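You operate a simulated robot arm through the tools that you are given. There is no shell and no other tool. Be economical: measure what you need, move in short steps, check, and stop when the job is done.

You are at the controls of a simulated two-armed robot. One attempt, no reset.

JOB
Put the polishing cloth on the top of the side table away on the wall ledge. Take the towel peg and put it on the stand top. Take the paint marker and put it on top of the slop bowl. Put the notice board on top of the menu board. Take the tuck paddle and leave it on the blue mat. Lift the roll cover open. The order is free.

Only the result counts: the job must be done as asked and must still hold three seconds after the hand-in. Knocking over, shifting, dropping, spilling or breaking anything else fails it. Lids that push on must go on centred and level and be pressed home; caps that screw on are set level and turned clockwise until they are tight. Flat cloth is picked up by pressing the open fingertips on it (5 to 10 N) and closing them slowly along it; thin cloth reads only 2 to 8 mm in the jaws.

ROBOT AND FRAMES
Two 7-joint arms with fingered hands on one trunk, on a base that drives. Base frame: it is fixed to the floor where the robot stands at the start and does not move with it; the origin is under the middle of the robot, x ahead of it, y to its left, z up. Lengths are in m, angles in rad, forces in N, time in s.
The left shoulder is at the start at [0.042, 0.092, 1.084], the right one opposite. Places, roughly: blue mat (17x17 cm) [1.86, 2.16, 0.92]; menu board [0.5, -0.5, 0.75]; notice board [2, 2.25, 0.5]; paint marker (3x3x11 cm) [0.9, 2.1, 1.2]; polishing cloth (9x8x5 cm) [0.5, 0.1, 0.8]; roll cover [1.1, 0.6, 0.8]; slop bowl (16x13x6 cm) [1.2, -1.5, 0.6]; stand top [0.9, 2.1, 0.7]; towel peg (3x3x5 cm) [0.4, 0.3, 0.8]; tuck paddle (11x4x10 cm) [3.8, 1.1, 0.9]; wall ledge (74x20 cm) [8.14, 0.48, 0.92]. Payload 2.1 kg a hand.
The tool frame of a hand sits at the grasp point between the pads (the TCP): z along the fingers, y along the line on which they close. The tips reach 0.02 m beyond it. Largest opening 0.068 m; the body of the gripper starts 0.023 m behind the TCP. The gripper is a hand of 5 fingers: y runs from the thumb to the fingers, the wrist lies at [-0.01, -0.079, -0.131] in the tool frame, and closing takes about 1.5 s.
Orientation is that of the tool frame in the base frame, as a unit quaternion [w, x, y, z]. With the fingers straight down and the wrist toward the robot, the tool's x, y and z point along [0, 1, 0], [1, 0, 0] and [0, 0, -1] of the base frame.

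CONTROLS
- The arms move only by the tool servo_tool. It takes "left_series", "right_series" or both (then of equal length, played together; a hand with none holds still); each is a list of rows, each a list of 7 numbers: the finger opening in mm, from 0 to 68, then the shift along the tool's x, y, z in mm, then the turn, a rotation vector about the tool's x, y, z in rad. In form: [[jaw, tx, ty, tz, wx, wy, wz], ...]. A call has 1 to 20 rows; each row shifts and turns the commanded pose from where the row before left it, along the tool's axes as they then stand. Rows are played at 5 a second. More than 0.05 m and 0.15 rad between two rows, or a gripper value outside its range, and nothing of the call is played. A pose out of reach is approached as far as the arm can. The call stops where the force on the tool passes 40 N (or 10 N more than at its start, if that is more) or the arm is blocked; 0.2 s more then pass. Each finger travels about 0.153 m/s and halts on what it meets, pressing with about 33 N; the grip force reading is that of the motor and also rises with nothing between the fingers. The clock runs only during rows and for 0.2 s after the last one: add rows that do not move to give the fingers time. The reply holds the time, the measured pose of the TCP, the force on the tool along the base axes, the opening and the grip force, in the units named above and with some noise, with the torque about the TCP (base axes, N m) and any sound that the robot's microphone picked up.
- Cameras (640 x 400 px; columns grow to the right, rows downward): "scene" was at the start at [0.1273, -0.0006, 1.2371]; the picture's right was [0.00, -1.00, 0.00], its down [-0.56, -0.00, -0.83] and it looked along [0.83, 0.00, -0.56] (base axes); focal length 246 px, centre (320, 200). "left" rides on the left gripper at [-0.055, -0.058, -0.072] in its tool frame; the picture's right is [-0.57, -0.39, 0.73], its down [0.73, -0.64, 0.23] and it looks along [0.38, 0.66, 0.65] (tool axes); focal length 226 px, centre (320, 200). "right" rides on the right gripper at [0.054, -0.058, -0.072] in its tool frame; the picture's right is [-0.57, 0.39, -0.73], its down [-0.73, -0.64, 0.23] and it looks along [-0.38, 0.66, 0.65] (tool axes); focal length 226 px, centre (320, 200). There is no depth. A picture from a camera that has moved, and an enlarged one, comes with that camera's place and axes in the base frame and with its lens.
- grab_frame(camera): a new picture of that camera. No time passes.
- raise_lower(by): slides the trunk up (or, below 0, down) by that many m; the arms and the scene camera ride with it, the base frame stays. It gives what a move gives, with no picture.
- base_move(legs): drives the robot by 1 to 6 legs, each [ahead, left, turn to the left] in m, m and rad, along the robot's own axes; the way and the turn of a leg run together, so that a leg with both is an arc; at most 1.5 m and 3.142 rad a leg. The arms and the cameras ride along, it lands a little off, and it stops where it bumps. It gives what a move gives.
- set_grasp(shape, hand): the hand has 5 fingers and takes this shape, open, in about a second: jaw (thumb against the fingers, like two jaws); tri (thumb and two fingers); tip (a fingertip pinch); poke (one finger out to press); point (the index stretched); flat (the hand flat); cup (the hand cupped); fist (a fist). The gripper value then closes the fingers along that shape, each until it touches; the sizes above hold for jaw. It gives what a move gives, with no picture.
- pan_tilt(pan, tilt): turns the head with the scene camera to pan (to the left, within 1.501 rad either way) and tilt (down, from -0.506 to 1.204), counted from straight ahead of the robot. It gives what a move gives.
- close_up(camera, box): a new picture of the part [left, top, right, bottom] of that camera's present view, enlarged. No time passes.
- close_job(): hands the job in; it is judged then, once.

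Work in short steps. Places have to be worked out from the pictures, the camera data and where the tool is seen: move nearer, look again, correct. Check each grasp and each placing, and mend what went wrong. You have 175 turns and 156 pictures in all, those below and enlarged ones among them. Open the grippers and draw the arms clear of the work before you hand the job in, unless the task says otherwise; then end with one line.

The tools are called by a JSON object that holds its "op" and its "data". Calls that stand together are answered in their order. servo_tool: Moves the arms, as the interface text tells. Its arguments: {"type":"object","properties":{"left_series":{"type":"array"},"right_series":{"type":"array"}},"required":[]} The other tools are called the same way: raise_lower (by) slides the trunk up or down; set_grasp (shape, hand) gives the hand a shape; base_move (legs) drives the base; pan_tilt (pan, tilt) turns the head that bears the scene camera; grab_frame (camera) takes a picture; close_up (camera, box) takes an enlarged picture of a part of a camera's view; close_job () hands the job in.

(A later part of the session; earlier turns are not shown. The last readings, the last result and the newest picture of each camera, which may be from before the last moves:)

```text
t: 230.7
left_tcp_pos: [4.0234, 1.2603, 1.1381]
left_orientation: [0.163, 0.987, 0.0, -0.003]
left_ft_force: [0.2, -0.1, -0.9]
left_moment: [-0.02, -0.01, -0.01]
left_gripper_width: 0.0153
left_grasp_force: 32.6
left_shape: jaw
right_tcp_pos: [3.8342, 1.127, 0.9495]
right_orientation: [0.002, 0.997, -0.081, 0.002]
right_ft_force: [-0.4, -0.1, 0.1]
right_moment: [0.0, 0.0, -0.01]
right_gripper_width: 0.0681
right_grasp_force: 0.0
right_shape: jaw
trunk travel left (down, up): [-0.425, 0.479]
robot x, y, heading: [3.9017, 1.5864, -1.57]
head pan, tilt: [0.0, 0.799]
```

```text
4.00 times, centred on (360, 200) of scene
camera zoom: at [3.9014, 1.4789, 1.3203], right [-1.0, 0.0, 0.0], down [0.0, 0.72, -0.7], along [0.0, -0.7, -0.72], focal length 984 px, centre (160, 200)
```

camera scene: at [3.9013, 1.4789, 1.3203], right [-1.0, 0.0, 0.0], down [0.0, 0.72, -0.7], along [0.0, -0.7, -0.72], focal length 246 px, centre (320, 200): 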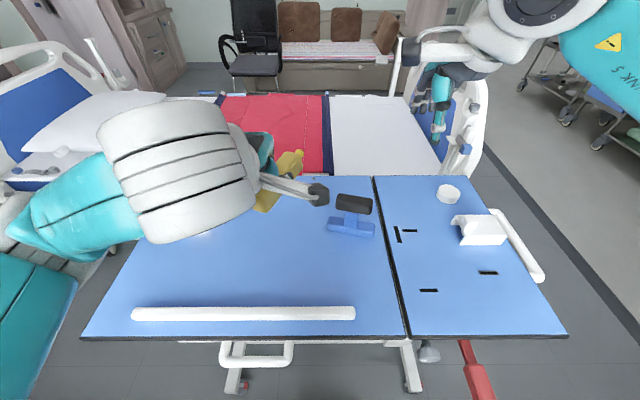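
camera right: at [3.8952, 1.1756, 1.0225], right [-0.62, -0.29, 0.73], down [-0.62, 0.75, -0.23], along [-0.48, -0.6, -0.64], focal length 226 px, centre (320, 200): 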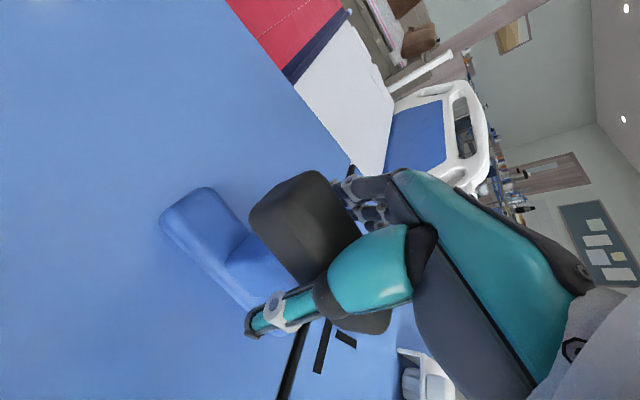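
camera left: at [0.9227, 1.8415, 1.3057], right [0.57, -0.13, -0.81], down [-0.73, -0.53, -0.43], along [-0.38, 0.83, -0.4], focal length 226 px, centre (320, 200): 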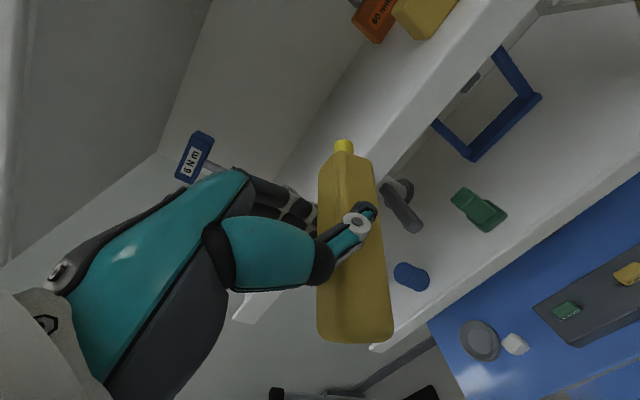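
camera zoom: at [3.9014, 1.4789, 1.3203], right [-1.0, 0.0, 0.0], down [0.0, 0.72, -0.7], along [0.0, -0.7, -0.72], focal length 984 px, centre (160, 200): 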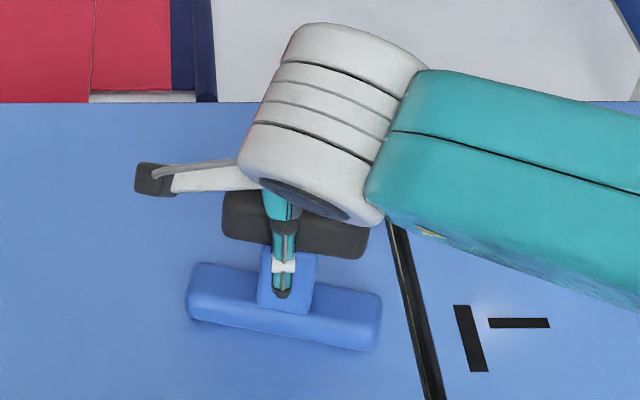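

Handle is between thumb and fingers. Close.

{"op": "servo_tool", "data": {"right_series": [[55, 0, 0, 0, 0, 0, 0], [45, 0, 0, 0, 0, 0, 0], [35, 0, 0, 0, 0, 0, 0], [25, 0, 0, 0, 0, 0, 0], [15, 0, 0, 0, 0, 0, 0], [5, 0, 0, 0, 0, 0, 0], [5, 0, 0, 0, 0, 0, 0], [5, 0, 0, 0, 0, 0, 0], [5, 0, 0, -5, 0, 0, 0], [5, 0, 0, -25, 0, 0, 0], [5, 0, 0, -40, 0, 0, 0], [5, 0, 0, -40, 0, 0, 0], [5, 0, 0, 0, 0, 0, 0]]}}

{"op": "grab_frame", "data": {"camera": "right"}}

{"op": "grab_frame", "data": {"camera": "scene"}}

```text
t: 233.5
left_tcp_pos: [4.0235, 1.2589, 1.1373]
left_orientation: [0.162, 0.987, -0.001, -0.004]
left_ft_force: [1.9, 0.4, -1.1]
left_moment: [0.02, 0.0, 0.0]
left_gripper_width: 0.0152
left_grasp_force: 32.6
left_shape: jaw
right_tcp_pos: [3.8312, 1.1277, 1.0609]
right_orientation: [0.003, 0.997, -0.082, 0.001]
right_ft_force: [0.2, 0.3, -0.4]
right_moment: [-0.04, -0.02, 0.0]
right_gripper_width: 0.0217
right_grasp_force: 32.8
right_shape: jaw
trunk travel left (down, up): [-0.425, 0.479]
robot x, y, heading: [3.9008, 1.5834, -1.575]
head pan, tilt: [0.0, 0.799]
```

```text
68 pictures are left
camera right: at [3.8936, 1.1765, 1.1339], right [-0.62, -0.29, 0.73], down [-0.62, 0.75, -0.23], along [-0.48, -0.6, -0.64], focal length 226 px, centre (320, 200)
```

right: 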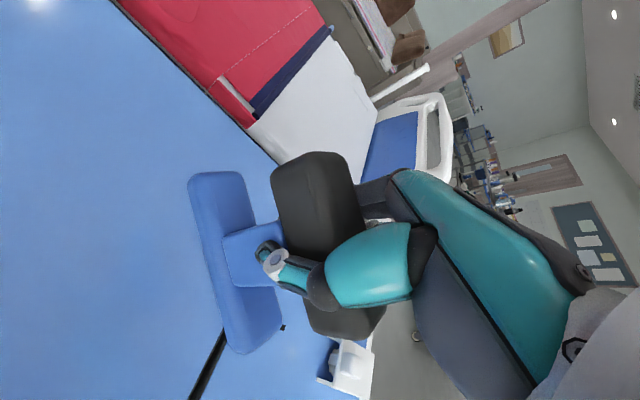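

```text
67 pictures are left
camera scene: at [3.9013, 1.4788, 1.3203], right [-1.0, 0.0, 0.0], down [0.0, 0.72, -0.7], along [0.0, -0.7, -0.72], focal length 246 px, centre (320, 200)
```

scene: 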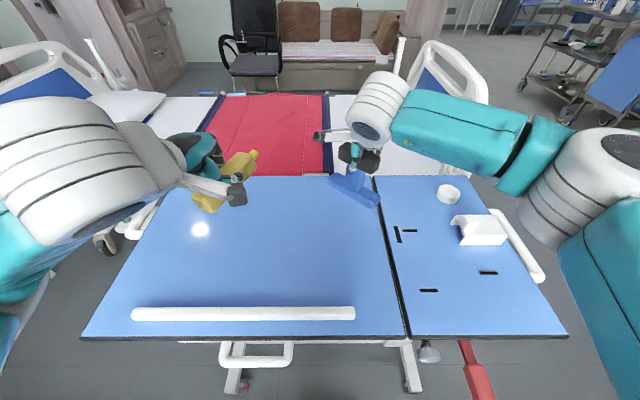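

Paddle lifted. Raise the trunk, pull the right hand in, drive to in front of the bench (2.0, 1.36) and turn to +y.

{"op": "raise_lower", "data": {"by": 0.15}}

{"op": "servo_tool", "data": {"right_series": [[5, -12, -20, -15, 0, 0, -0.05], [5, -12, -20, -15, 0, 0, -0.05], [5, -12, -20, -15, 0, 0, -0.06], [5, 0, -20, 0, 0, 0, 0], [5, 0, 0, 0, 0, 0, 0]]}}

{"op": "base_move", "data": {"legs": [[-0.12, 0, 0], [0, -1.4, 0], [0.35, -0.5, 0], [0, 0, 3.14]]}}

{"op": "pan_tilt", "data": {"pan": -0.2, "tilt": 0.6}}

{"op": "grab_frame", "data": {"camera": "scene"}}

```text
t: 235.3
left_tcp_pos: [4.0215, 1.2584, 1.2883]
left_orientation: [0.162, 0.987, -0.001, -0.004]
left_ft_force: [0.2, -0.5, -0.2]
left_moment: [0.02, 0.03, 0.02]
left_gripper_width: 0.015
left_grasp_force: 33.2
left_shape: jaw
right_tcp_pos: [3.8326, 1.1253, 1.2085]
right_orientation: [0.003, 0.997, -0.08, 0.002]
right_ft_force: [1.2, -0.4, -1.4]
right_moment: [0.0, 0.01, -0.03]
right_gripper_width: 0.0218
right_grasp_force: 32.9
right_shape: jaw
trunk travel left (down, up): [-0.575, 0.329]
robot x, y, heading: [3.9029, 1.5874, -1.572]
head pan, tilt: [0.0, 0.799]
```

```text
t: 236.5
left_tcp_pos: [4.0227, 1.2589, 1.2889]
left_orientation: [0.163, 0.987, -0.001, -0.003]
left_ft_force: [-0.5, -0.2, 0.9]
left_moment: [0.0, 0.02, -0.01]
left_gripper_width: 0.0152
left_grasp_force: 33.4
left_shape: jaw
right_tcp_pos: [3.8035, 1.2089, 1.2534]
right_orientation: [0.002, 1.0, -0.002, 0.0]
right_ft_force: [0.6, 0.1, -1.3]
right_moment: [0.08, 0.01, 0.0]
right_gripper_width: 0.0217
right_grasp_force: 32.8
right_shape: jaw
trunk travel left (down, up): [-0.575, 0.329]
robot x, y, heading: [3.8991, 1.5883, -1.573]
head pan, tilt: [0.0, 0.799]
```

```text
t: 254.7
left_tcp_pos: [1.876, 1.6927, 1.2883]
left_orientation: [0.003, -0.002, 0.987, 0.162]
left_ft_force: [0.4, 0.7, -0.5]
left_moment: [0.0, 0.02, 0.02]
left_gripper_width: 0.0151
left_grasp_force: 33.2
left_shape: jaw
right_tcp_pos: [2.0938, 1.7434, 1.2542]
right_orientation: [-0.001, -0.003, 1.0, 0.003]
right_ft_force: [-0.2, 0.2, -2.5]
right_moment: [0.03, 0.02, 0.0]
right_gripper_width: 0.0212
right_grasp_force: 32.7
right_shape: jaw
trunk travel left (down, up): [-0.575, 0.329]
robot x, y, heading: [1.9959, 1.3658, 1.571]
head pan, tilt: [0.0, 0.799]
```

```text
t: 255.4
left_tcp_pos: [1.876, 1.6927, 1.2888]
left_orientation: [0.003, -0.003, 0.987, 0.162]
left_ft_force: [0.7, 0.2, 0.4]
left_moment: [-0.02, -0.04, 0.0]
left_gripper_width: 0.0153
left_grasp_force: 33.2
left_shape: jaw
right_tcp_pos: [2.0947, 1.7443, 1.2543]
right_orientation: [-0.001, -0.003, 1.0, 0.002]
right_ft_force: [-0.2, 0.9, -1.2]
right_moment: [0.02, 0.01, 0.0]
right_gripper_width: 0.0216
right_grasp_force: 32.8
right_shape: jaw
trunk travel left (down, up): [-0.575, 0.329]
robot x, y, heading: [1.9983, 1.3681, 1.569]
head pan, tilt: [-0.201, 0.6]
```

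```text
66 pictures are left
camera scene: at [2.015, 1.467, 1.4876], right [0.98, -0.2, 0.0], down [-0.11, -0.55, -0.82], along [0.16, 0.81, -0.57], focal length 246 px, centre (320, 200)
```

scene: 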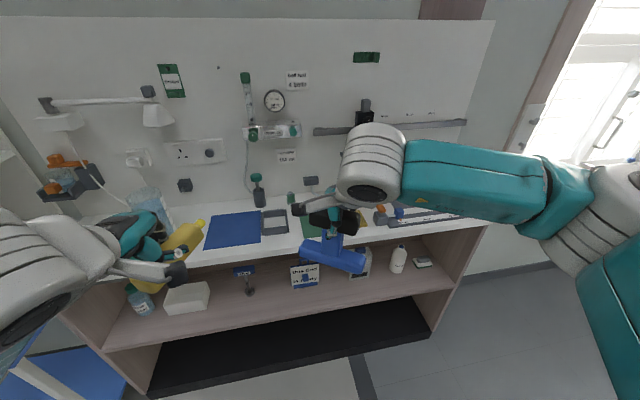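

Blue mat centre ≈ (1.85, 2.16). Drive so that the right hand comes near it: robot to (1.72, 1.72).

{"op": "base_move", "data": {"legs": [[0.35, 0.275, 0]]}}

{"op": "pan_tilt", "data": {"pan": -0.2, "tilt": 0.9}}

{"op": "grab_frame", "data": {"camera": "scene"}}

{"op": "grab_frame", "data": {"camera": "right"}}

```text
t: 258.1
left_tcp_pos: [1.6003, 2.0376, 1.2867]
left_orientation: [0.003, -0.004, 0.987, 0.163]
left_ft_force: [-0.1, -0.3, 0.0]
left_moment: [-0.01, 0.01, 0.02]
left_gripper_width: 0.015
left_grasp_force: 33.6
left_shape: jaw
right_tcp_pos: [1.8178, 2.0904, 1.2538]
right_orientation: [0.0, -0.004, 1.0, 0.001]
right_ft_force: [-0.2, 0.1, -1.1]
right_moment: [0.0, 0.0, -0.01]
right_gripper_width: 0.0216
right_grasp_force: 33.1
right_shape: jaw
trunk travel left (down, up): [-0.575, 0.329]
robot x, y, heading: [1.7222, 1.7116, 1.578]
head pan, tilt: [-0.201, 0.6]
```

```text
t: 258.9
left_tcp_pos: [1.6018, 2.0383, 1.2886]
left_orientation: [0.003, -0.004, 0.987, 0.162]
left_ft_force: [0.0, 1.1, -0.4]
left_moment: [0.01, -0.03, -0.01]
left_gripper_width: 0.0147
left_grasp_force: 32.5
left_shape: jaw
right_tcp_pos: [1.8195, 2.0903, 1.2529]
right_orientation: [-0.001, -0.003, 1.0, 0.002]
right_ft_force: [0.3, 0.0, -1.1]
right_moment: [0.0, 0.0, -0.02]
right_gripper_width: 0.0217
right_grasp_force: 33.0
right_shape: jaw
trunk travel left (down, up): [-0.575, 0.329]
robot x, y, heading: [1.7199, 1.7109, 1.579]
head pan, tilt: [-0.201, 0.901]
```

```text
65 pictures are left
camera scene: at [1.7376, 1.8, 1.4629], right [0.98, -0.19, 0.0], down [-0.15, -0.77, -0.62], along [0.12, 0.61, -0.78], focal length 246 px, centre (320, 200)
```

scene: 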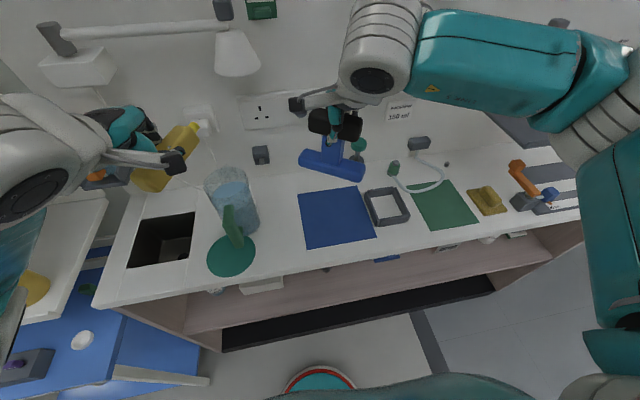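

```text
64 pictures are left
camera right: at [1.7633, 2.0314, 1.3267], right [0.57, 0.39, 0.73], down [0.74, -0.63, -0.23], along [0.37, 0.67, -0.64], focal length 226 px, centre (320, 200)
```

right: 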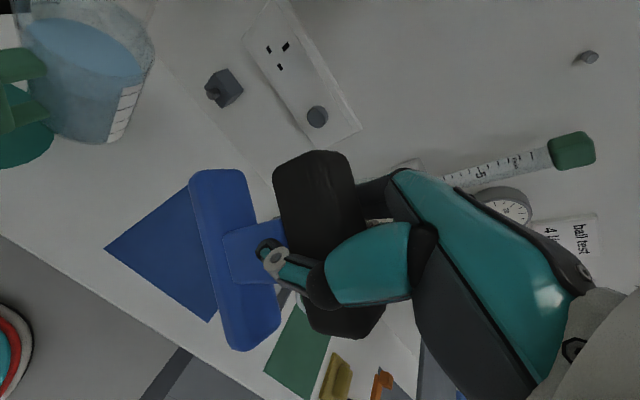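

Mat spans x 1.765–1.935, y 2.08–2.25. Bring the paddle over (1.85, 2.158) and lower to z≈1.05.

{"op": "servo_tool", "data": {"right_series": [[5, -8, 17, 30, 0, 0, 0], [5, -8, 17, 35, 0, 0, 0], [5, -8, 17, 40, 0, 0, 0], [5, -7, 17, 40, 0, 0, 0], [5, 0, 0, 40, 0, 0, 0], [5, 0, 0, 15, 0, 0, 0], [5, 0, 0, 0, 0, 0, 0]]}}

{"op": "close_up", "data": {"camera": "scene", "box": [240, 100, 440, 270]}}

{"op": "grab_frame", "data": {"camera": "right"}}

```text
t: 260.5
left_tcp_pos: [1.6005, 2.0379, 1.2877]
left_orientation: [0.002, -0.005, 0.987, 0.162]
left_ft_force: [-0.3, -0.4, -0.3]
left_moment: [0.03, 0.03, -0.03]
left_gripper_width: 0.015
left_grasp_force: 33.1
left_shape: jaw
right_tcp_pos: [1.8491, 2.1596, 1.053]
right_orientation: [-0.001, -0.003, 1.0, 0.002]
right_ft_force: [0.1, 0.0, -0.6]
right_moment: [0.03, 0.03, -0.02]
right_gripper_width: 0.0211
right_grasp_force: 33.1
right_shape: jaw
trunk travel left (down, up): [-0.575, 0.329]
robot x, y, heading: [1.7264, 1.7099, 1.576]
head pan, tilt: [-0.201, 0.901]
```

```text
2.35 times, centred on (340, 185) of scene
camera zoom: at [1.7376, 1.7999, 1.4629], right [0.98, -0.19, 0.0], down [-0.15, -0.77, -0.62], along [0.12, 0.61, -0.78], focal length 579 px, centre (273, 235)
```

zoom: 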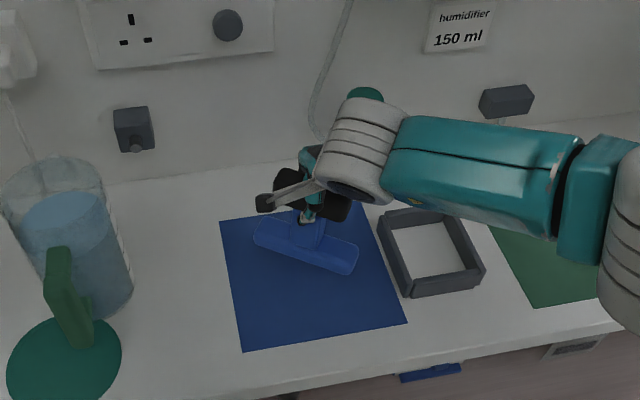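

```text
62 pictures are left
camera right: at [1.7939, 2.1, 1.1253], right [0.56, 0.39, 0.73], down [0.74, -0.63, -0.23], along [0.37, 0.67, -0.64], focal length 226 px, centre (320, 200)
```

right: 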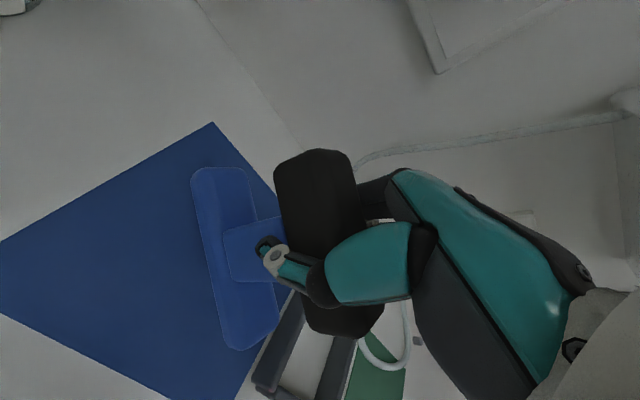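

The base is yawed but well within the mat. Lower to contact.

{"op": "servo_tool", "data": {"right_series": [[5, 0, 0, 20, 0, 0, 0], [5, 0, 0, 12, 0, 0, 0], [5, 0, 0, 6, 0, 0, 0], [5, 0, 0, 5, 0, 0, 0], [5, 0, 0, 5, 0, 0, 0], [5, 0, 0, 5, 0, 0, 0], [5, 0, 0, 5, 0, 0, 0], [5, 0, 0, 0, 0, 0, 0]]}}

{"op": "close_up", "data": {"camera": "scene", "box": [240, 100, 440, 270]}}

```text
t: 262.3
left_tcp_pos: [1.6011, 2.037, 1.2893]
left_orientation: [0.003, -0.005, 0.987, 0.163]
left_ft_force: [-0.4, 0.2, -0.3]
left_moment: [0.01, 0.0, 0.02]
left_gripper_width: 0.0149
left_grasp_force: 33.0
left_shape: jaw
right_tcp_pos: [1.8473, 2.16, 0.9965]
right_orientation: [-0.001, -0.003, 1.0, 0.003]
right_ft_force: [-1.1, -0.9, 12.3]
right_moment: [0.14, -0.02, 0.04]
right_gripper_width: 0.0216
right_grasp_force: 32.7
right_shape: jaw
trunk travel left (down, up): [-0.575, 0.329]
robot x, y, heading: [1.7236, 1.7126, 1.576]
head pan, tilt: [-0.201, 0.901]
```

```text
2.35 times, centred on (340, 185) of scene
camera zoom: at [1.7371, 1.7986, 1.4631], right [0.98, -0.19, 0.0], down [-0.15, -0.77, -0.62], along [0.12, 0.61, -0.78], focal length 579 px, centre (273, 235)
```

zoom: 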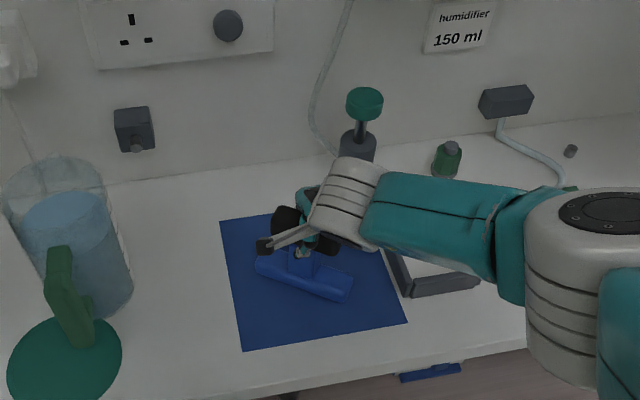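

Paddle is down on the mat (12 N). Open gently and rise.

{"op": "servo_tool", "data": {"right_series": [[14, 0, 0, -1, 0, 0, 0], [26, 0, 0, 0, 0, 0, 0], [38, 0, 0, 0, 0, 0, 0], [50, 0, 0, 0, 0, 0, 0], [60, 0, 0, -3, 0, 0, 0], [60, 0, 0, -15, 0, 0, 0], [60, 0, 0, -30, 0, 0, 0], [60, 0, 0, -40, 0, 0, 0], [60, 0, 0, 0, 0, 0, 0]]}}

{"op": "close_up", "data": {"camera": "scene", "box": [240, 100, 440, 270]}}

{"op": "grab_frame", "data": {"camera": "right"}}

```text
t: 264.3
left_tcp_pos: [1.6006, 2.0374, 1.2889]
left_orientation: [0.003, -0.004, 0.987, 0.162]
left_ft_force: [0.0, 0.1, -0.8]
left_moment: [0.0, -0.02, 0.02]
left_gripper_width: 0.0149
left_grasp_force: 32.8
left_shape: jaw
right_tcp_pos: [1.8499, 2.1606, 1.0864]
right_orientation: [-0.002, -0.003, 1.0, 0.002]
right_ft_force: [0.0, 0.4, 0.4]
right_moment: [-0.01, -0.02, 0.0]
right_gripper_width: 0.0598
right_grasp_force: 0.1
right_shape: jaw
trunk travel left (down, up): [-0.575, 0.329]
robot x, y, heading: [1.726, 1.7065, 1.577]
head pan, tilt: [-0.201, 0.901]
```

```text
2.35 times, centred on (340, 185) of scene
camera zoom: at [1.7375, 1.7999, 1.4629], right [0.98, -0.19, 0.0], down [-0.15, -0.77, -0.62], along [0.12, 0.61, -0.78], focal length 579 px, centre (273, 235)
```

zoom: 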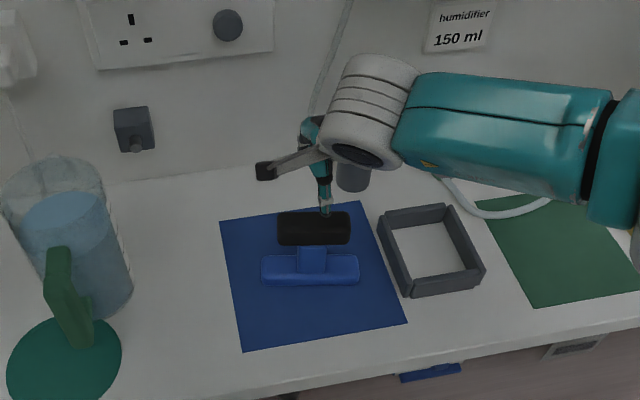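

```text
59 pictures are left
camera right: at [1.795, 2.1015, 1.1584], right [0.56, 0.39, 0.73], down [0.74, -0.63, -0.23], along [0.37, 0.67, -0.64], focal length 226 px, centre (320, 200)
```

right: 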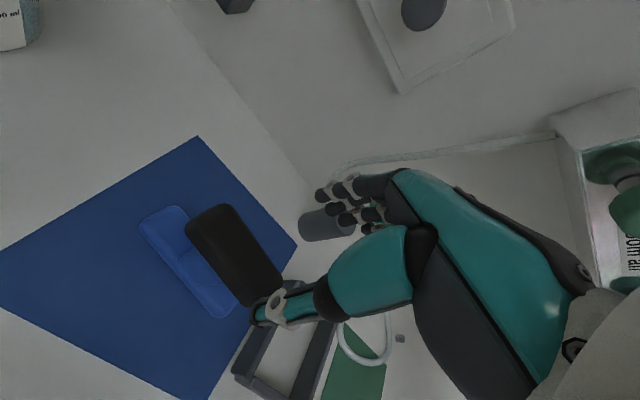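

Paddle done. Retract the right hand, back off to y≈1.4, move to x≈2.1 and lower the trunk to look at the notice board under the bench.

{"op": "servo_tool", "data": {"right_series": [[60, 0, 0, -40, 0, 0, 0], [60, 0, -25, -40, 0, 0, 0], [60, 0, -30, -30, 0, 0, 0], [60, 0, -30, -20, 0, 0, 0]]}}

{"op": "base_move", "data": {"legs": [[-0.36, -0.35, -0.005]]}}

{"op": "raise_lower", "data": {"by": -0.4}}

{"op": "pan_tilt", "data": {"pan": 0, "tilt": 0.6}}

{"op": "grab_frame", "data": {"camera": "scene"}}

```text
t: 265.3
left_tcp_pos: [1.6016, 2.0366, 1.2875]
left_orientation: [0.003, -0.003, 0.987, 0.163]
left_ft_force: [0.8, 0.3, -0.8]
left_moment: [0.01, -0.01, 0.0]
left_gripper_width: 0.015
left_grasp_force: 33.3
left_shape: jaw
right_tcp_pos: [1.8508, 2.0743, 1.218]
right_orientation: [-0.001, -0.003, 1.0, 0.003]
right_ft_force: [0.3, 0.1, 0.0]
right_moment: [-0.03, 0.02, 0.0]
right_gripper_width: 0.0596
right_grasp_force: 0.0
right_shape: jaw
trunk travel left (down, up): [-0.575, 0.329]
robot x, y, heading: [1.7218, 1.7117, 1.579]
head pan, tilt: [-0.201, 0.901]
```

```text
t: 268.3
left_tcp_pos: [1.9457, 1.6766, 1.288]
left_orientation: [0.002, -0.006, 0.987, 0.162]
left_ft_force: [0.1, -0.2, -0.3]
left_moment: [0.01, -0.01, 0.0]
left_gripper_width: 0.0148
left_grasp_force: 32.8
left_shape: jaw
right_tcp_pos: [2.1955, 1.7161, 1.2165]
right_orientation: [-0.001, -0.006, 1.0, 0.003]
right_ft_force: [1.0, 0.5, -0.3]
right_moment: [0.0, -0.04, -0.02]
right_gripper_width: 0.0598
right_grasp_force: 0.1
right_shape: jaw
trunk travel left (down, up): [-0.575, 0.329]
robot x, y, heading: [2.0718, 1.3514, 1.581]
head pan, tilt: [-0.201, 0.901]
```

```text
t: 272.1
left_tcp_pos: [1.9473, 1.6945, 0.8583]
left_orientation: [0.002, -0.007, 0.994, 0.113]
left_ft_force: [-0.5, -0.1, 0.5]
left_moment: [-0.03, 0.01, -0.03]
left_gripper_width: 0.0149
left_grasp_force: 33.0
left_shape: jaw
right_tcp_pos: [2.1949, 1.7159, 0.8164]
right_orientation: [-0.001, -0.005, 1.0, 0.002]
right_ft_force: [0.1, 0.5, -0.4]
right_moment: [0.02, -0.05, 0.01]
right_gripper_width: 0.0598
right_grasp_force: 0.1
right_shape: jaw
trunk travel left (down, up): [-0.175, 0.729]
robot x, y, heading: [2.069, 1.3534, 1.588]
head pan, tilt: [-0.201, 0.901]
```

```text
t: 272.9
left_tcp_pos: [1.9461, 1.694, 0.8582]
left_orientation: [0.003, -0.006, 0.994, 0.112]
left_ft_force: [0.2, 0.7, -0.3]
left_moment: [0.01, 0.01, -0.01]
left_gripper_width: 0.0149
left_grasp_force: 32.7
left_shape: jaw
right_tcp_pos: [2.1952, 1.7163, 0.8166]
right_orientation: [-0.001, -0.006, 1.0, 0.003]
right_ft_force: [0.3, 0.1, -0.9]
right_moment: [-0.05, -0.02, 0.01]
right_gripper_width: 0.0601
right_grasp_force: 0.0
right_shape: jaw
trunk travel left (down, up): [-0.175, 0.729]
robot x, y, heading: [2.0697, 1.3522, 1.583]
head pan, tilt: [0.0, 0.6]
```

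```text
58 pictures are left
camera scene: at [2.0677, 1.5069, 1.0845], right [1.0, 0.01, 0.0], down [0.01, -0.57, -0.82], along [-0.01, 0.82, -0.57], focal length 246 px, centre (320, 200)
```

scene: 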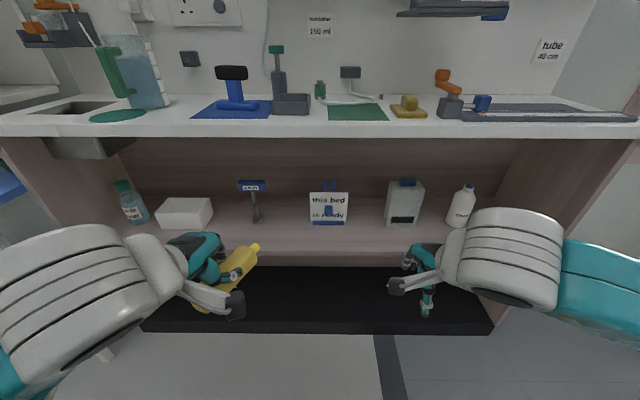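

I zoom on the notice board.

{"op": "close_up", "data": {"camera": "scene", "box": [270, 160, 390, 260]}}

```text
4.00 times, centred on (330, 210) of scene
camera zoom: at [2.0677, 1.5069, 1.0845], right [1.0, 0.01, 0.0], down [0.01, -0.57, -0.82], along [-0.01, 0.82, -0.57], focal length 984 px, centre (280, 160)
```

zoom: 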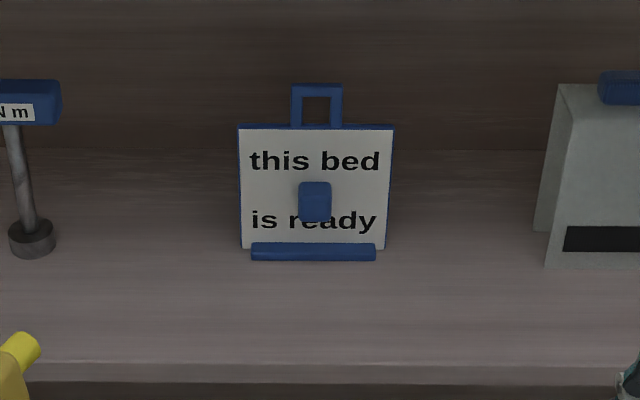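

Triangulated: board centre ≈ (2.095, 2.2, 0.573), loop handle on top ≈ z 0.66, bench front edge y≈2.02. Plan: grasp the loop from the front with the tool tilted ~0.8 rad. First tuck the left hand, tilt the right hand, and lower the trunk a bit.

{"op": "servo_tool", "data": {"left_series": [[3, 0, -25, 0, 0, 0, 0], [3, 0, -25, 0, 0, 0, 0], [3, 0, -25, 0, 0, 0, 0], [3, 0, -25, 0, 0, 0, 0], [3, 0, 0, 0, 0, 0, 0], [3, 0, 0, 0, 0, 0, 0], [3, 0, 0, 0, 0, 0, 0]], "right_series": [[60, 0, -15, 0, -0.13, 0, 0], [60, 0, -15, 0, -0.13, 0, 0], [60, 0, -15, 0, -0.13, 0, 0], [60, 0, -15, 0, -0.13, 0, 0], [60, 0, 0, 0, -0.13, 0, 0], [60, 0, 0, 0, -0.14, 0, 0], [60, 0, 0, 0, 0, 0, 0]]}}

{"op": "raise_lower", "data": {"by": -0.1}}

{"op": "grab_frame", "data": {"camera": "scene"}}

```text
t: 274.5
left_tcp_pos: [1.9476, 1.6942, 0.8567]
left_orientation: [0.002, -0.006, 0.994, 0.113]
left_ft_force: [-0.9, -0.9, -0.7]
left_moment: [0.0, 0.0, -0.01]
left_gripper_width: 0.0145
left_grasp_force: 33.5
left_shape: jaw
left hand out of reach, approached as far as the arm can: row 1, 2, 3, 4
right_tcp_pos: [2.1914, 1.7136, 0.8053]
right_orientation: [-0.002, -0.006, 0.981, 0.196]
right_ft_force: [0.0, -0.1, -0.5]
right_moment: [-0.01, 0.01, -0.01]
right_gripper_width: 0.0601
right_grasp_force: 0.1
right_shape: jaw
right hand out of reach, approached as far as the arm can: row 2, 3, 4, 5, 6
trunk travel left (down, up): [-0.175, 0.729]
robot x, y, heading: [2.0679, 1.3501, 1.582]
head pan, tilt: [0.0, 0.6]
```

```text
t: 275.8
left_tcp_pos: [1.9479, 1.7051, 0.7365]
left_orientation: [0.003, -0.006, 0.997, 0.076]
left_ft_force: [-0.7, -1.0, 0.6]
left_moment: [0.01, 0.0, -0.01]
left_gripper_width: 0.0149
left_grasp_force: 32.8
left_shape: jaw
right_tcp_pos: [2.191, 1.721, 0.6801]
right_orientation: [-0.002, -0.006, 0.988, 0.157]
right_ft_force: [-0.4, 0.0, -0.4]
right_moment: [-0.02, 0.01, -0.04]
right_gripper_width: 0.06
right_grasp_force: 0.0
right_shape: jaw
trunk travel left (down, up): [-0.075, 0.829]
robot x, y, heading: [2.0697, 1.3521, 1.583]
head pan, tilt: [0.0, 0.6]
```

```text
56 pictures are left
camera scene: at [2.0674, 1.5318, 0.9822], right [1.0, 0.01, 0.0], down [0.01, -0.57, -0.82], along [-0.01, 0.82, -0.57], focal length 246 px, centre (320, 200)
```

scene: 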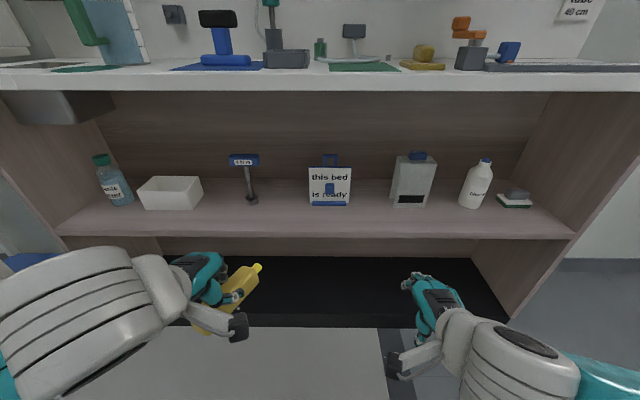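

Lowering shifts the shoulders forward, so I can stay farther back. Drive to about (1.99, 1.55), then extend the right hand forward with increasing tilt.

{"op": "base_move", "data": {"legs": [[0.19, 0.08, -0.012]]}}

{"op": "servo_tool", "data": {"right_series": [[64, 0, 20, 0, -0.12, 0, 0], [64, 0, 20, 0, -0.12, 0, 0], [64, 0, 10, 5, -0.12, 0, 0], [64, 0, 0, 0, -0.12, 0, 0], [64, 0, 0, 0, 0, 0, 0]]}}

{"op": "grab_frame", "data": {"camera": "right"}}

{"op": "grab_frame", "data": {"camera": "scene"}}

```text
t: 277.5
left_tcp_pos: [1.8687, 1.8958, 0.7378]
left_orientation: [0.003, -0.002, 0.997, 0.075]
left_ft_force: [-0.9, 0.9, -1.2]
left_moment: [-0.02, -0.01, -0.01]
left_gripper_width: 0.0149
left_grasp_force: 32.7
left_shape: jaw
right_tcp_pos: [2.1136, 1.9091, 0.6792]
right_orientation: [-0.001, -0.001, 0.988, 0.157]
right_ft_force: [-0.7, 0.3, 0.8]
right_moment: [-0.01, 0.02, 0.02]
right_gripper_width: 0.0598
right_grasp_force: 0.1
right_shape: jaw
trunk travel left (down, up): [-0.075, 0.829]
robot x, y, heading: [1.9889, 1.544, 1.574]
head pan, tilt: [0.0, 0.6]
```

```text
t: 278.7
left_tcp_pos: [1.8685, 1.8958, 0.7361]
left_orientation: [0.003, -0.003, 0.997, 0.076]
left_ft_force: [0.2, -0.3, -0.6]
left_moment: [-0.02, 0.02, -0.02]
left_gripper_width: 0.0149
left_grasp_force: 33.1
left_shape: jaw
right_tcp_pos: [2.0925, 1.9407, 0.7323]
right_orientation: [-0.025, -0.028, 0.965, 0.26]
right_ft_force: [0.8, -0.7, 0.4]
right_moment: [0.03, 0.0, -0.01]
right_gripper_width: 0.0639
right_grasp_force: 0.0
right_shape: jaw
right hand out of reach, approached as far as the arm can: row 1, 2, 3, 4
trunk travel left (down, up): [-0.075, 0.829]
robot x, y, heading: [1.9888, 1.5387, 1.57]
head pan, tilt: [0.0, 0.6]
```

```text
55 pictures are left
camera right: at [2.0436, 1.8503, 0.769], right [0.6, 0.01, 0.8], down [0.74, -0.39, -0.55], along [0.31, 0.92, -0.24], focal length 226 px, centre (320, 200)
```

right: 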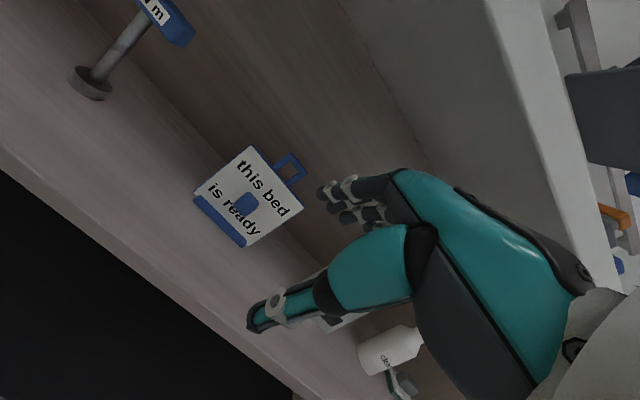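

```text
54 pictures are left
camera scene: at [1.9869, 1.7216, 0.9821], right [1.0, 0.0, 0.0], down [0.0, -0.57, -0.82], along [0.0, 0.82, -0.57], focal length 246 px, centre (320, 200)
```

scene: 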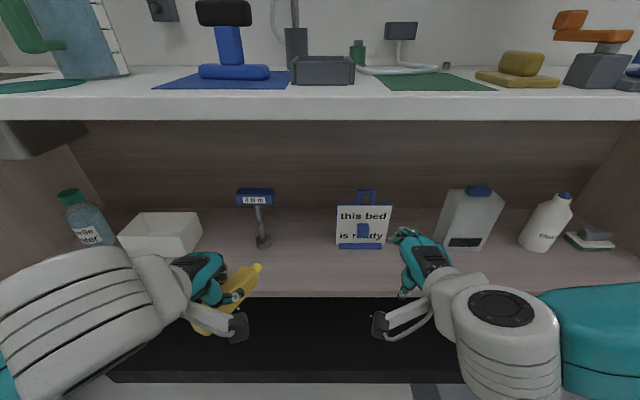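

Loop centre estimated at (2.087, 2.175, 0.674). Advance the tilted right hand to y≈2.09 at z≈0.70 and look.

{"op": "servo_tool", "data": {"right_series": [[68, 6, 24.5, 23, 0, 0, 0], [68, 6, 24.5, 23, 0, 0, 0], [68, 6, 24.5, 23, 0, 0, 0], [68, 6, 24.5, 23, 0, 0, 0], [68, 0, 0, 0, 0, 0, 0]]}}

{"op": "grab_frame", "data": {"camera": "right"}}

{"op": "close_up", "data": {"camera": "scene", "box": [280, 120, 520, 320]}}

```text
t: 279.9
left_tcp_pos: [1.8688, 1.8964, 0.7372]
left_orientation: [0.003, -0.002, 0.997, 0.076]
left_ft_force: [0.7, 0.4, 0.2]
left_moment: [-0.01, 0.0, 0.02]
left_gripper_width: 0.0149
left_grasp_force: 32.9
left_shape: jaw
right_tcp_pos: [2.0608, 2.0694, 0.7036]
right_orientation: [-0.025, -0.027, 0.965, 0.26]
right_ft_force: [0.3, -0.4, 0.4]
right_moment: [0.04, 0.01, -0.01]
right_gripper_width: 0.0676
right_grasp_force: 0.0
right_shape: jaw
trunk travel left (down, up): [-0.075, 0.829]
robot x, y, heading: [1.9874, 1.5432, 1.574]
head pan, tilt: [0.0, 0.6]
```

```text
53 pictures are left
camera right: at [2.0118, 1.9785, 0.7404], right [0.6, 0.01, 0.8], down [0.74, -0.39, -0.55], along [0.31, 0.92, -0.24], focal length 226 px, centre (320, 200)
```

right: 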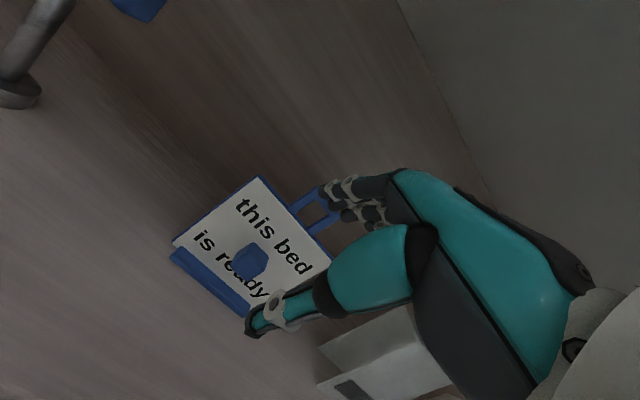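

```text
2.00 times, centred on (400, 220) of scene
camera zoom: at [1.9869, 1.7216, 0.9821], right [1.0, 0.0, 0.0], down [0.0, -0.57, -0.82], along [0.0, 0.82, -0.57], focal length 492 px, centre (160, 160)
```

zoom: 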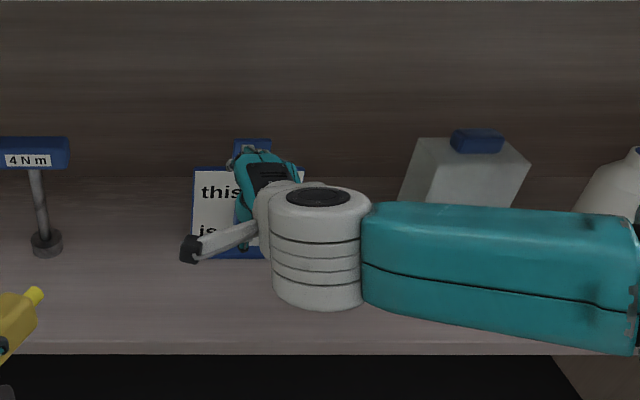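

Pose known (tilt 0.53). Loop re-measured at (2.086, 2.175, 0.676). Move over it at z≈0.708.

{"op": "servo_tool", "data": {"right_series": [[68, -10.3, 31, 16, 0, 0, 0], [68, -10.3, 31, 16, 0, 0, 0], [68, -10.3, 31, 16, 0, 0, 0], [68, 0, 0, 0, 0, 0, 0]]}}

{"op": "grab_frame", "data": {"camera": "right"}}

{"op": "close_up", "data": {"camera": "scene", "box": [300, 140, 460, 270]}}

```text
t: 280.9
left_tcp_pos: [1.8693, 1.8952, 0.7367]
left_orientation: [0.003, -0.002, 0.997, 0.076]
left_ft_force: [0.3, -0.5, -1.0]
left_moment: [0.02, 0.0, 0.04]
left_gripper_width: 0.0145
left_grasp_force: 33.0
left_shape: jaw
right_tcp_pos: [2.0805, 2.1677, 0.7077]
right_orientation: [-0.023, -0.031, 0.967, 0.253]
right_ft_force: [-0.2, -1.1, 0.3]
right_moment: [0.03, 0.01, -0.03]
right_gripper_width: 0.0677
right_grasp_force: 0.1
right_shape: jaw
right hand out of reach, approached as far as the arm can: row 3
trunk travel left (down, up): [-0.075, 0.829]
robot x, y, heading: [1.9916, 1.5422, 1.576]
head pan, tilt: [0.0, 0.6]
```

```text
51 pictures are left
camera right: at [2.0316, 2.0789, 0.7451], right [0.59, 0.02, 0.81], down [0.75, -0.39, -0.54], along [0.31, 0.92, -0.25], focal length 226 px, centre (320, 200)
```

right: 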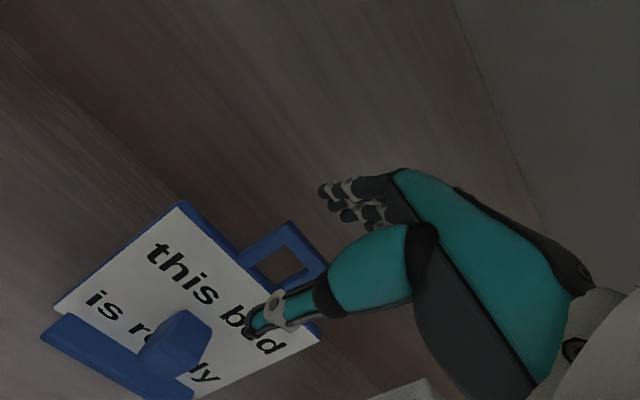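

```text
3.08 times, centred on (380, 205) of scene
camera zoom: at [1.9868, 1.7217, 0.9821], right [1.0, 0.0, 0.0], down [0.0, -0.57, -0.82], along [0.0, 0.82, -0.57], focal length 757 px, centre (135, 185)
```

zoom: 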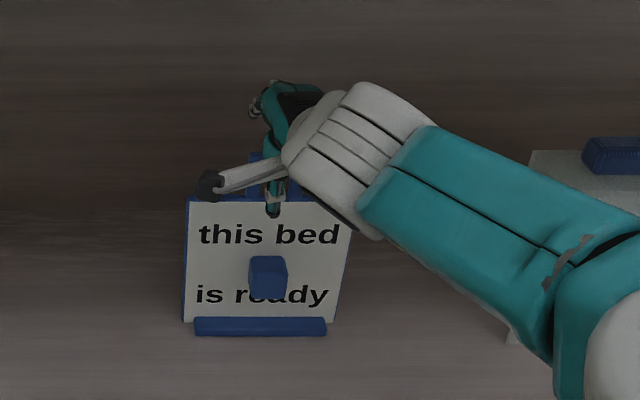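

At the reach limit; loop ≈ (2.087, 2.187, 0.673). I creep the base forward 2 cm.

{"op": "base_move", "data": {"legs": [[0.022, 0, 0]]}}

{"op": "grab_frame", "data": {"camera": "right"}}

```text
t: 281.7
left_tcp_pos: [1.8694, 1.9176, 0.7358]
left_orientation: [0.003, -0.002, 0.997, 0.076]
left_ft_force: [0.4, -0.7, -1.2]
left_moment: [-0.01, -0.04, -0.01]
left_gripper_width: 0.0144
left_grasp_force: 32.8
left_shape: jaw
right_tcp_pos: [2.0799, 2.19, 0.7084]
right_orientation: [-0.024, -0.029, 0.967, 0.252]
right_ft_force: [-0.7, 0.4, 0.1]
right_moment: [0.02, 0.01, -0.03]
right_gripper_width: 0.0677
right_grasp_force: 0.1
right_shape: jaw
trunk travel left (down, up): [-0.075, 0.829]
robot x, y, heading: [1.9929, 1.5641, 1.566]
head pan, tilt: [0.0, 0.6]
```

```text
49 pictures are left
camera right: at [2.0319, 2.1012, 0.7452], right [0.59, 0.02, 0.81], down [0.75, -0.4, -0.54], along [0.31, 0.92, -0.25], focal length 226 px, centre (320, 200)
```

right: 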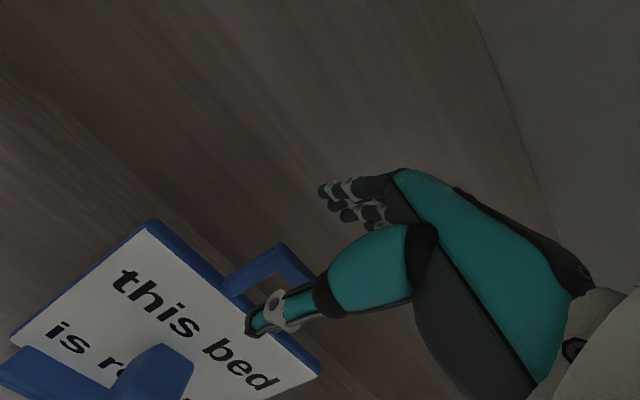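

Thumb is in front of the loop and fingers beyond. Lower ~36 mm vertically.

{"op": "servo_tool", "data": {"right_series": [[68, -2, -9, 15.5, 0, 0, 0], [68, -2, -9, 15.5, 0, 0, 0], [68, 0, 0, 0, 0, 0, 0]]}}

{"op": "grab_frame", "data": {"camera": "right"}}

{"op": "close_up", "data": {"camera": "scene", "box": [300, 140, 460, 270]}}

```text
t: 282.5
left_tcp_pos: [1.869, 1.9172, 0.7367]
left_orientation: [0.003, -0.003, 0.997, 0.076]
left_ft_force: [0.5, -0.1, 0.0]
left_moment: [-0.01, 0.0, 0.02]
left_gripper_width: 0.0145
left_grasp_force: 33.4
left_shape: jaw
right_tcp_pos: [2.0841, 2.19, 0.6719]
right_orientation: [-0.023, -0.028, 0.967, 0.253]
right_ft_force: [0.1, -0.1, -0.4]
right_moment: [0.01, 0.0, -0.04]
right_gripper_width: 0.0679
right_grasp_force: 0.1
right_shape: jaw
trunk travel left (down, up): [-0.075, 0.829]
robot x, y, heading: [1.9887, 1.563, 1.572]
head pan, tilt: [0.0, 0.6]
```

```text
48 pictures are left
camera right: at [2.0346, 2.1001, 0.709], right [0.59, 0.02, 0.81], down [0.75, -0.4, -0.54], along [0.31, 0.92, -0.25], focal length 226 px, centre (320, 200)
```

right: 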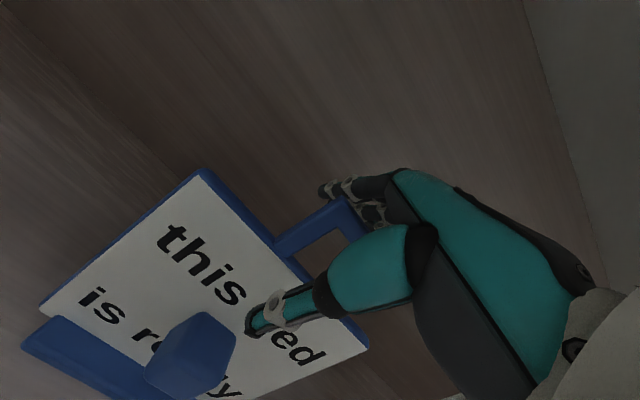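

```text
3.08 times, centred on (380, 205) of scene
camera zoom: at [1.9868, 1.7439, 0.9821], right [1.0, 0.0, 0.0], down [0.0, -0.57, -0.82], along [0.0, 0.82, -0.57], focal length 757 px, centre (135, 185)
```

zoom: 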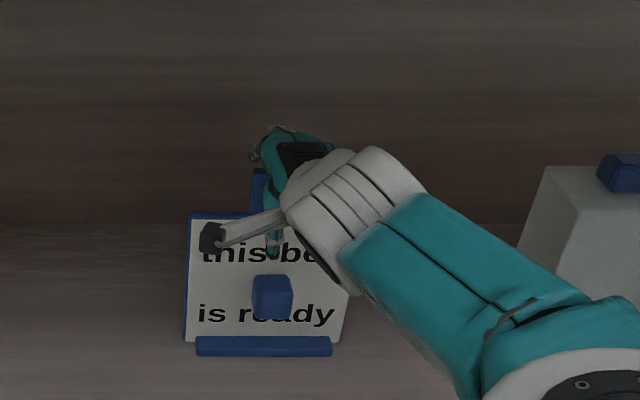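

Loop is between. Close slowly.

{"op": "servo_tool", "data": {"right_series": [[55, 0, 0, 0, 0, 0, 0], [42, 0, 0, 0, 0, 0, 0], [32, 0, 0, 0, 0, 0, 0], [22, 0, 0, 0, 0, 0, 0], [14, 0, 0, 0, 0, 0, 0], [6, 0, 0, 0, 0, 0, 0], [0, 0, 0, 0, 0, 0, 0], [0, 0, 0, 0, 0, 0, 0], [0, 0, 0, 0, 0, 0, 0]]}}

{"op": "grab_frame", "data": {"camera": "right"}}

```text
t: 284.5
left_tcp_pos: [1.8676, 1.9187, 0.7381]
left_orientation: [0.003, -0.003, 0.997, 0.075]
left_ft_force: [0.9, -0.9, -0.6]
left_moment: [0.01, 0.01, -0.01]
left_gripper_width: 0.0146
left_grasp_force: 33.1
left_shape: jaw
right_tcp_pos: [2.0844, 2.189, 0.6728]
right_orientation: [-0.023, -0.029, 0.967, 0.253]
right_ft_force: [1.0, -0.2, 8.0]
right_moment: [-0.3, -0.08, 0.0]
right_gripper_width: 0.0086
right_grasp_force: 33.2
right_shape: jaw
trunk travel left (down, up): [-0.075, 0.829]
robot x, y, heading: [1.9872, 1.5677, 1.575]
head pan, tilt: [0.0, 0.6]
```

```text
46 pictures are left
camera right: at [2.0347, 2.0997, 0.7097], right [0.59, 0.02, 0.81], down [0.75, -0.4, -0.54], along [0.31, 0.92, -0.25], focal length 226 px, centre (320, 200)
```

right: 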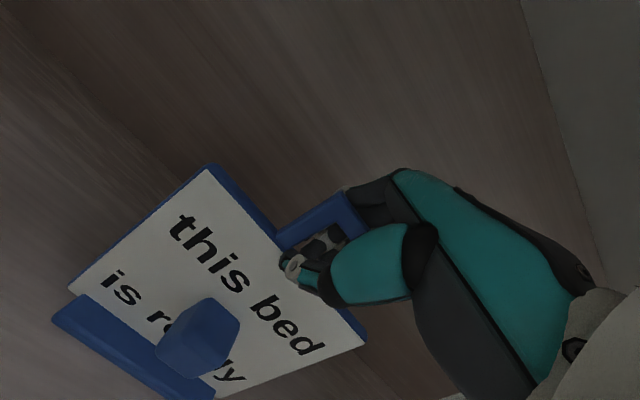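

Gripped the loop. Lift 25 mm, check.

{"op": "servo_tool", "data": {"right_series": [[0, 0, 4, -7, 0, 0, 0], [0, 0, 8, -15, 0, 0, 0], [0, 0, 3, -6, 0, 0, 0], [0, 0, 0, 0, 0, 0, 0]]}}

{"op": "grab_frame", "data": {"camera": "right"}}

{"op": "close_up", "data": {"camera": "scene", "box": [300, 140, 460, 270]}}

```text
t: 285.5
left_tcp_pos: [1.8686, 1.9184, 0.7362]
left_orientation: [0.003, -0.002, 0.997, 0.076]
left_ft_force: [-0.1, 0.1, -0.2]
left_moment: [-0.03, 0.02, -0.01]
left_gripper_width: 0.0148
left_grasp_force: 32.9
left_shape: jaw
right_tcp_pos: [2.0849, 2.1901, 0.7041]
right_orientation: [-0.022, -0.029, 0.967, 0.252]
right_ft_force: [0.6, -0.2, -1.4]
right_moment: [0.04, 0.03, 0.01]
right_gripper_width: 0.004
right_grasp_force: 33.3
right_shape: jaw
trunk travel left (down, up): [-0.075, 0.829]
robot x, y, heading: [1.9886, 1.5608, 1.57]
head pan, tilt: [0.0, 0.6]
```

```text
45 pictures are left
camera right: at [2.0357, 2.1006, 0.7404], right [0.59, 0.02, 0.81], down [0.75, -0.4, -0.54], along [0.31, 0.92, -0.25], focal length 226 px, centre (320, 200)
```

right: 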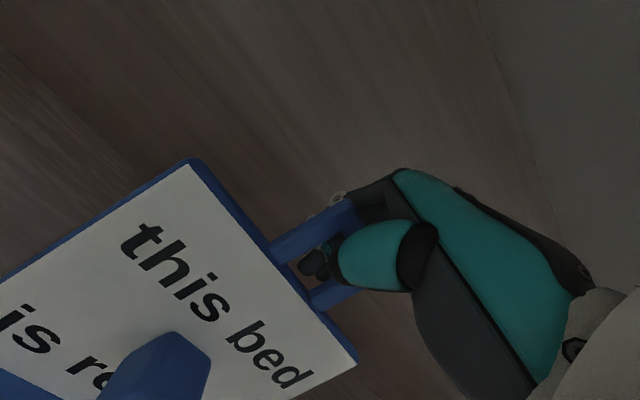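

```text
3.08 times, centred on (380, 205) of scene
camera zoom: at [1.9868, 1.744, 0.9821], right [1.0, 0.0, 0.0], down [0.0, -0.57, -0.82], along [0.0, 0.82, -0.57], focal length 757 px, centre (135, 185)
```

zoom: 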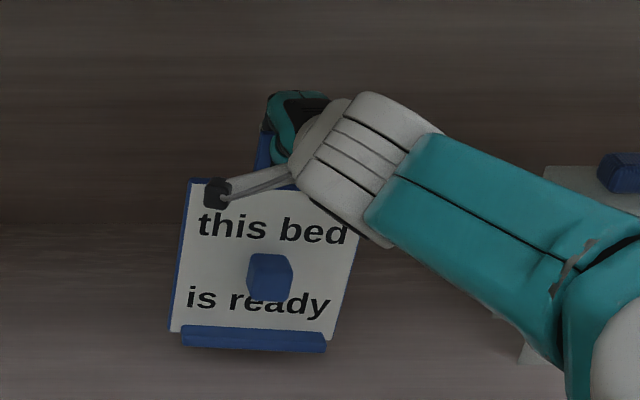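

The thumb hooked through the loop (4 mm). I lift 2 cm more to confirm that the board hangs.

{"op": "servo_tool", "data": {"right_series": [[0, 0, 5, -9, 0, 0, 0], [0, 0, 5, -9, 0, 0, 0], [0, 0, 0, 0, 0, 0, 0]]}}

{"op": "grab_frame", "data": {"camera": "scene"}}

```text
t: 286.3
left_tcp_pos: [1.8692, 1.9169, 0.7363]
left_orientation: [0.003, -0.003, 0.997, 0.077]
left_ft_force: [-0.3, 0.8, 0.2]
left_moment: [-0.03, -0.01, 0.01]
left_gripper_width: 0.0144
left_grasp_force: 33.4
left_shape: jaw
right_tcp_pos: [2.0853, 2.1889, 0.725]
right_orientation: [-0.023, -0.028, 0.967, 0.253]
right_ft_force: [0.2, 1.4, -0.8]
right_moment: [0.03, -0.01, 0.03]
right_gripper_width: 0.0038
right_grasp_force: 33.3
right_shape: jaw
trunk travel left (down, up): [-0.075, 0.829]
robot x, y, heading: [1.9868, 1.5651, 1.574]
head pan, tilt: [0.0, 0.6]
```

```text
43 pictures are left
camera scene: at [1.9868, 1.744, 0.9821], right [1.0, 0.0, 0.0], down [0.0, -0.57, -0.82], along [0.0, 0.82, -0.57], focal length 246 px, centre (320, 200)
```

scene: 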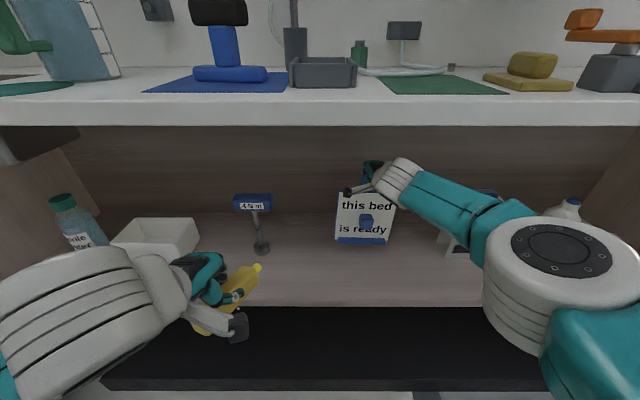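

The board hangs from the hand. Back the base off straight, raise the trunk, and turn to heading 0.

{"op": "base_move", "data": {"legs": [[-0.38, 0, 0]]}}

{"op": "raise_lower", "data": {"by": 0.45}}

{"op": "grab_frame", "data": {"camera": "scene"}}

```text
t: 288.7
left_tcp_pos: [1.8699, 1.5398, 0.7368]
left_orientation: [0.004, -0.002, 0.997, 0.076]
left_ft_force: [0.1, 0.3, 0.0]
left_moment: [-0.02, 0.01, 0.01]
left_gripper_width: 0.0144
left_grasp_force: 33.2
left_shape: jaw
right_tcp_pos: [2.0872, 1.8094, 0.7253]
right_orientation: [-0.023, -0.028, 0.967, 0.252]
right_ft_force: [-0.8, -0.2, -0.8]
right_moment: [0.0, 0.0, 0.03]
right_gripper_width: 0.0039
right_grasp_force: 33.5
right_shape: jaw
trunk travel left (down, up): [-0.075, 0.829]
robot x, y, heading: [1.9897, 1.1865, 1.573]
head pan, tilt: [0.0, 0.6]
```

```text
refused: 0.45 is not a number from -0.4 to 0.4
```

```text
42 pictures are left
camera scene: at [1.9878, 1.3654, 0.9821], right [1.0, 0.0, 0.0], down [0.0, -0.57, -0.82], along [0.0, 0.82, -0.57], focal length 246 px, centre (320, 200)
```

scene: 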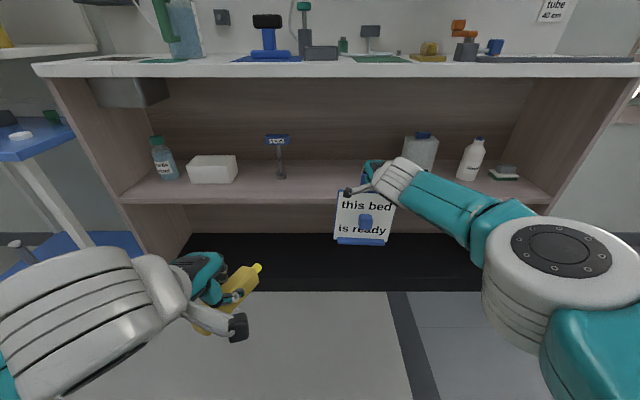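

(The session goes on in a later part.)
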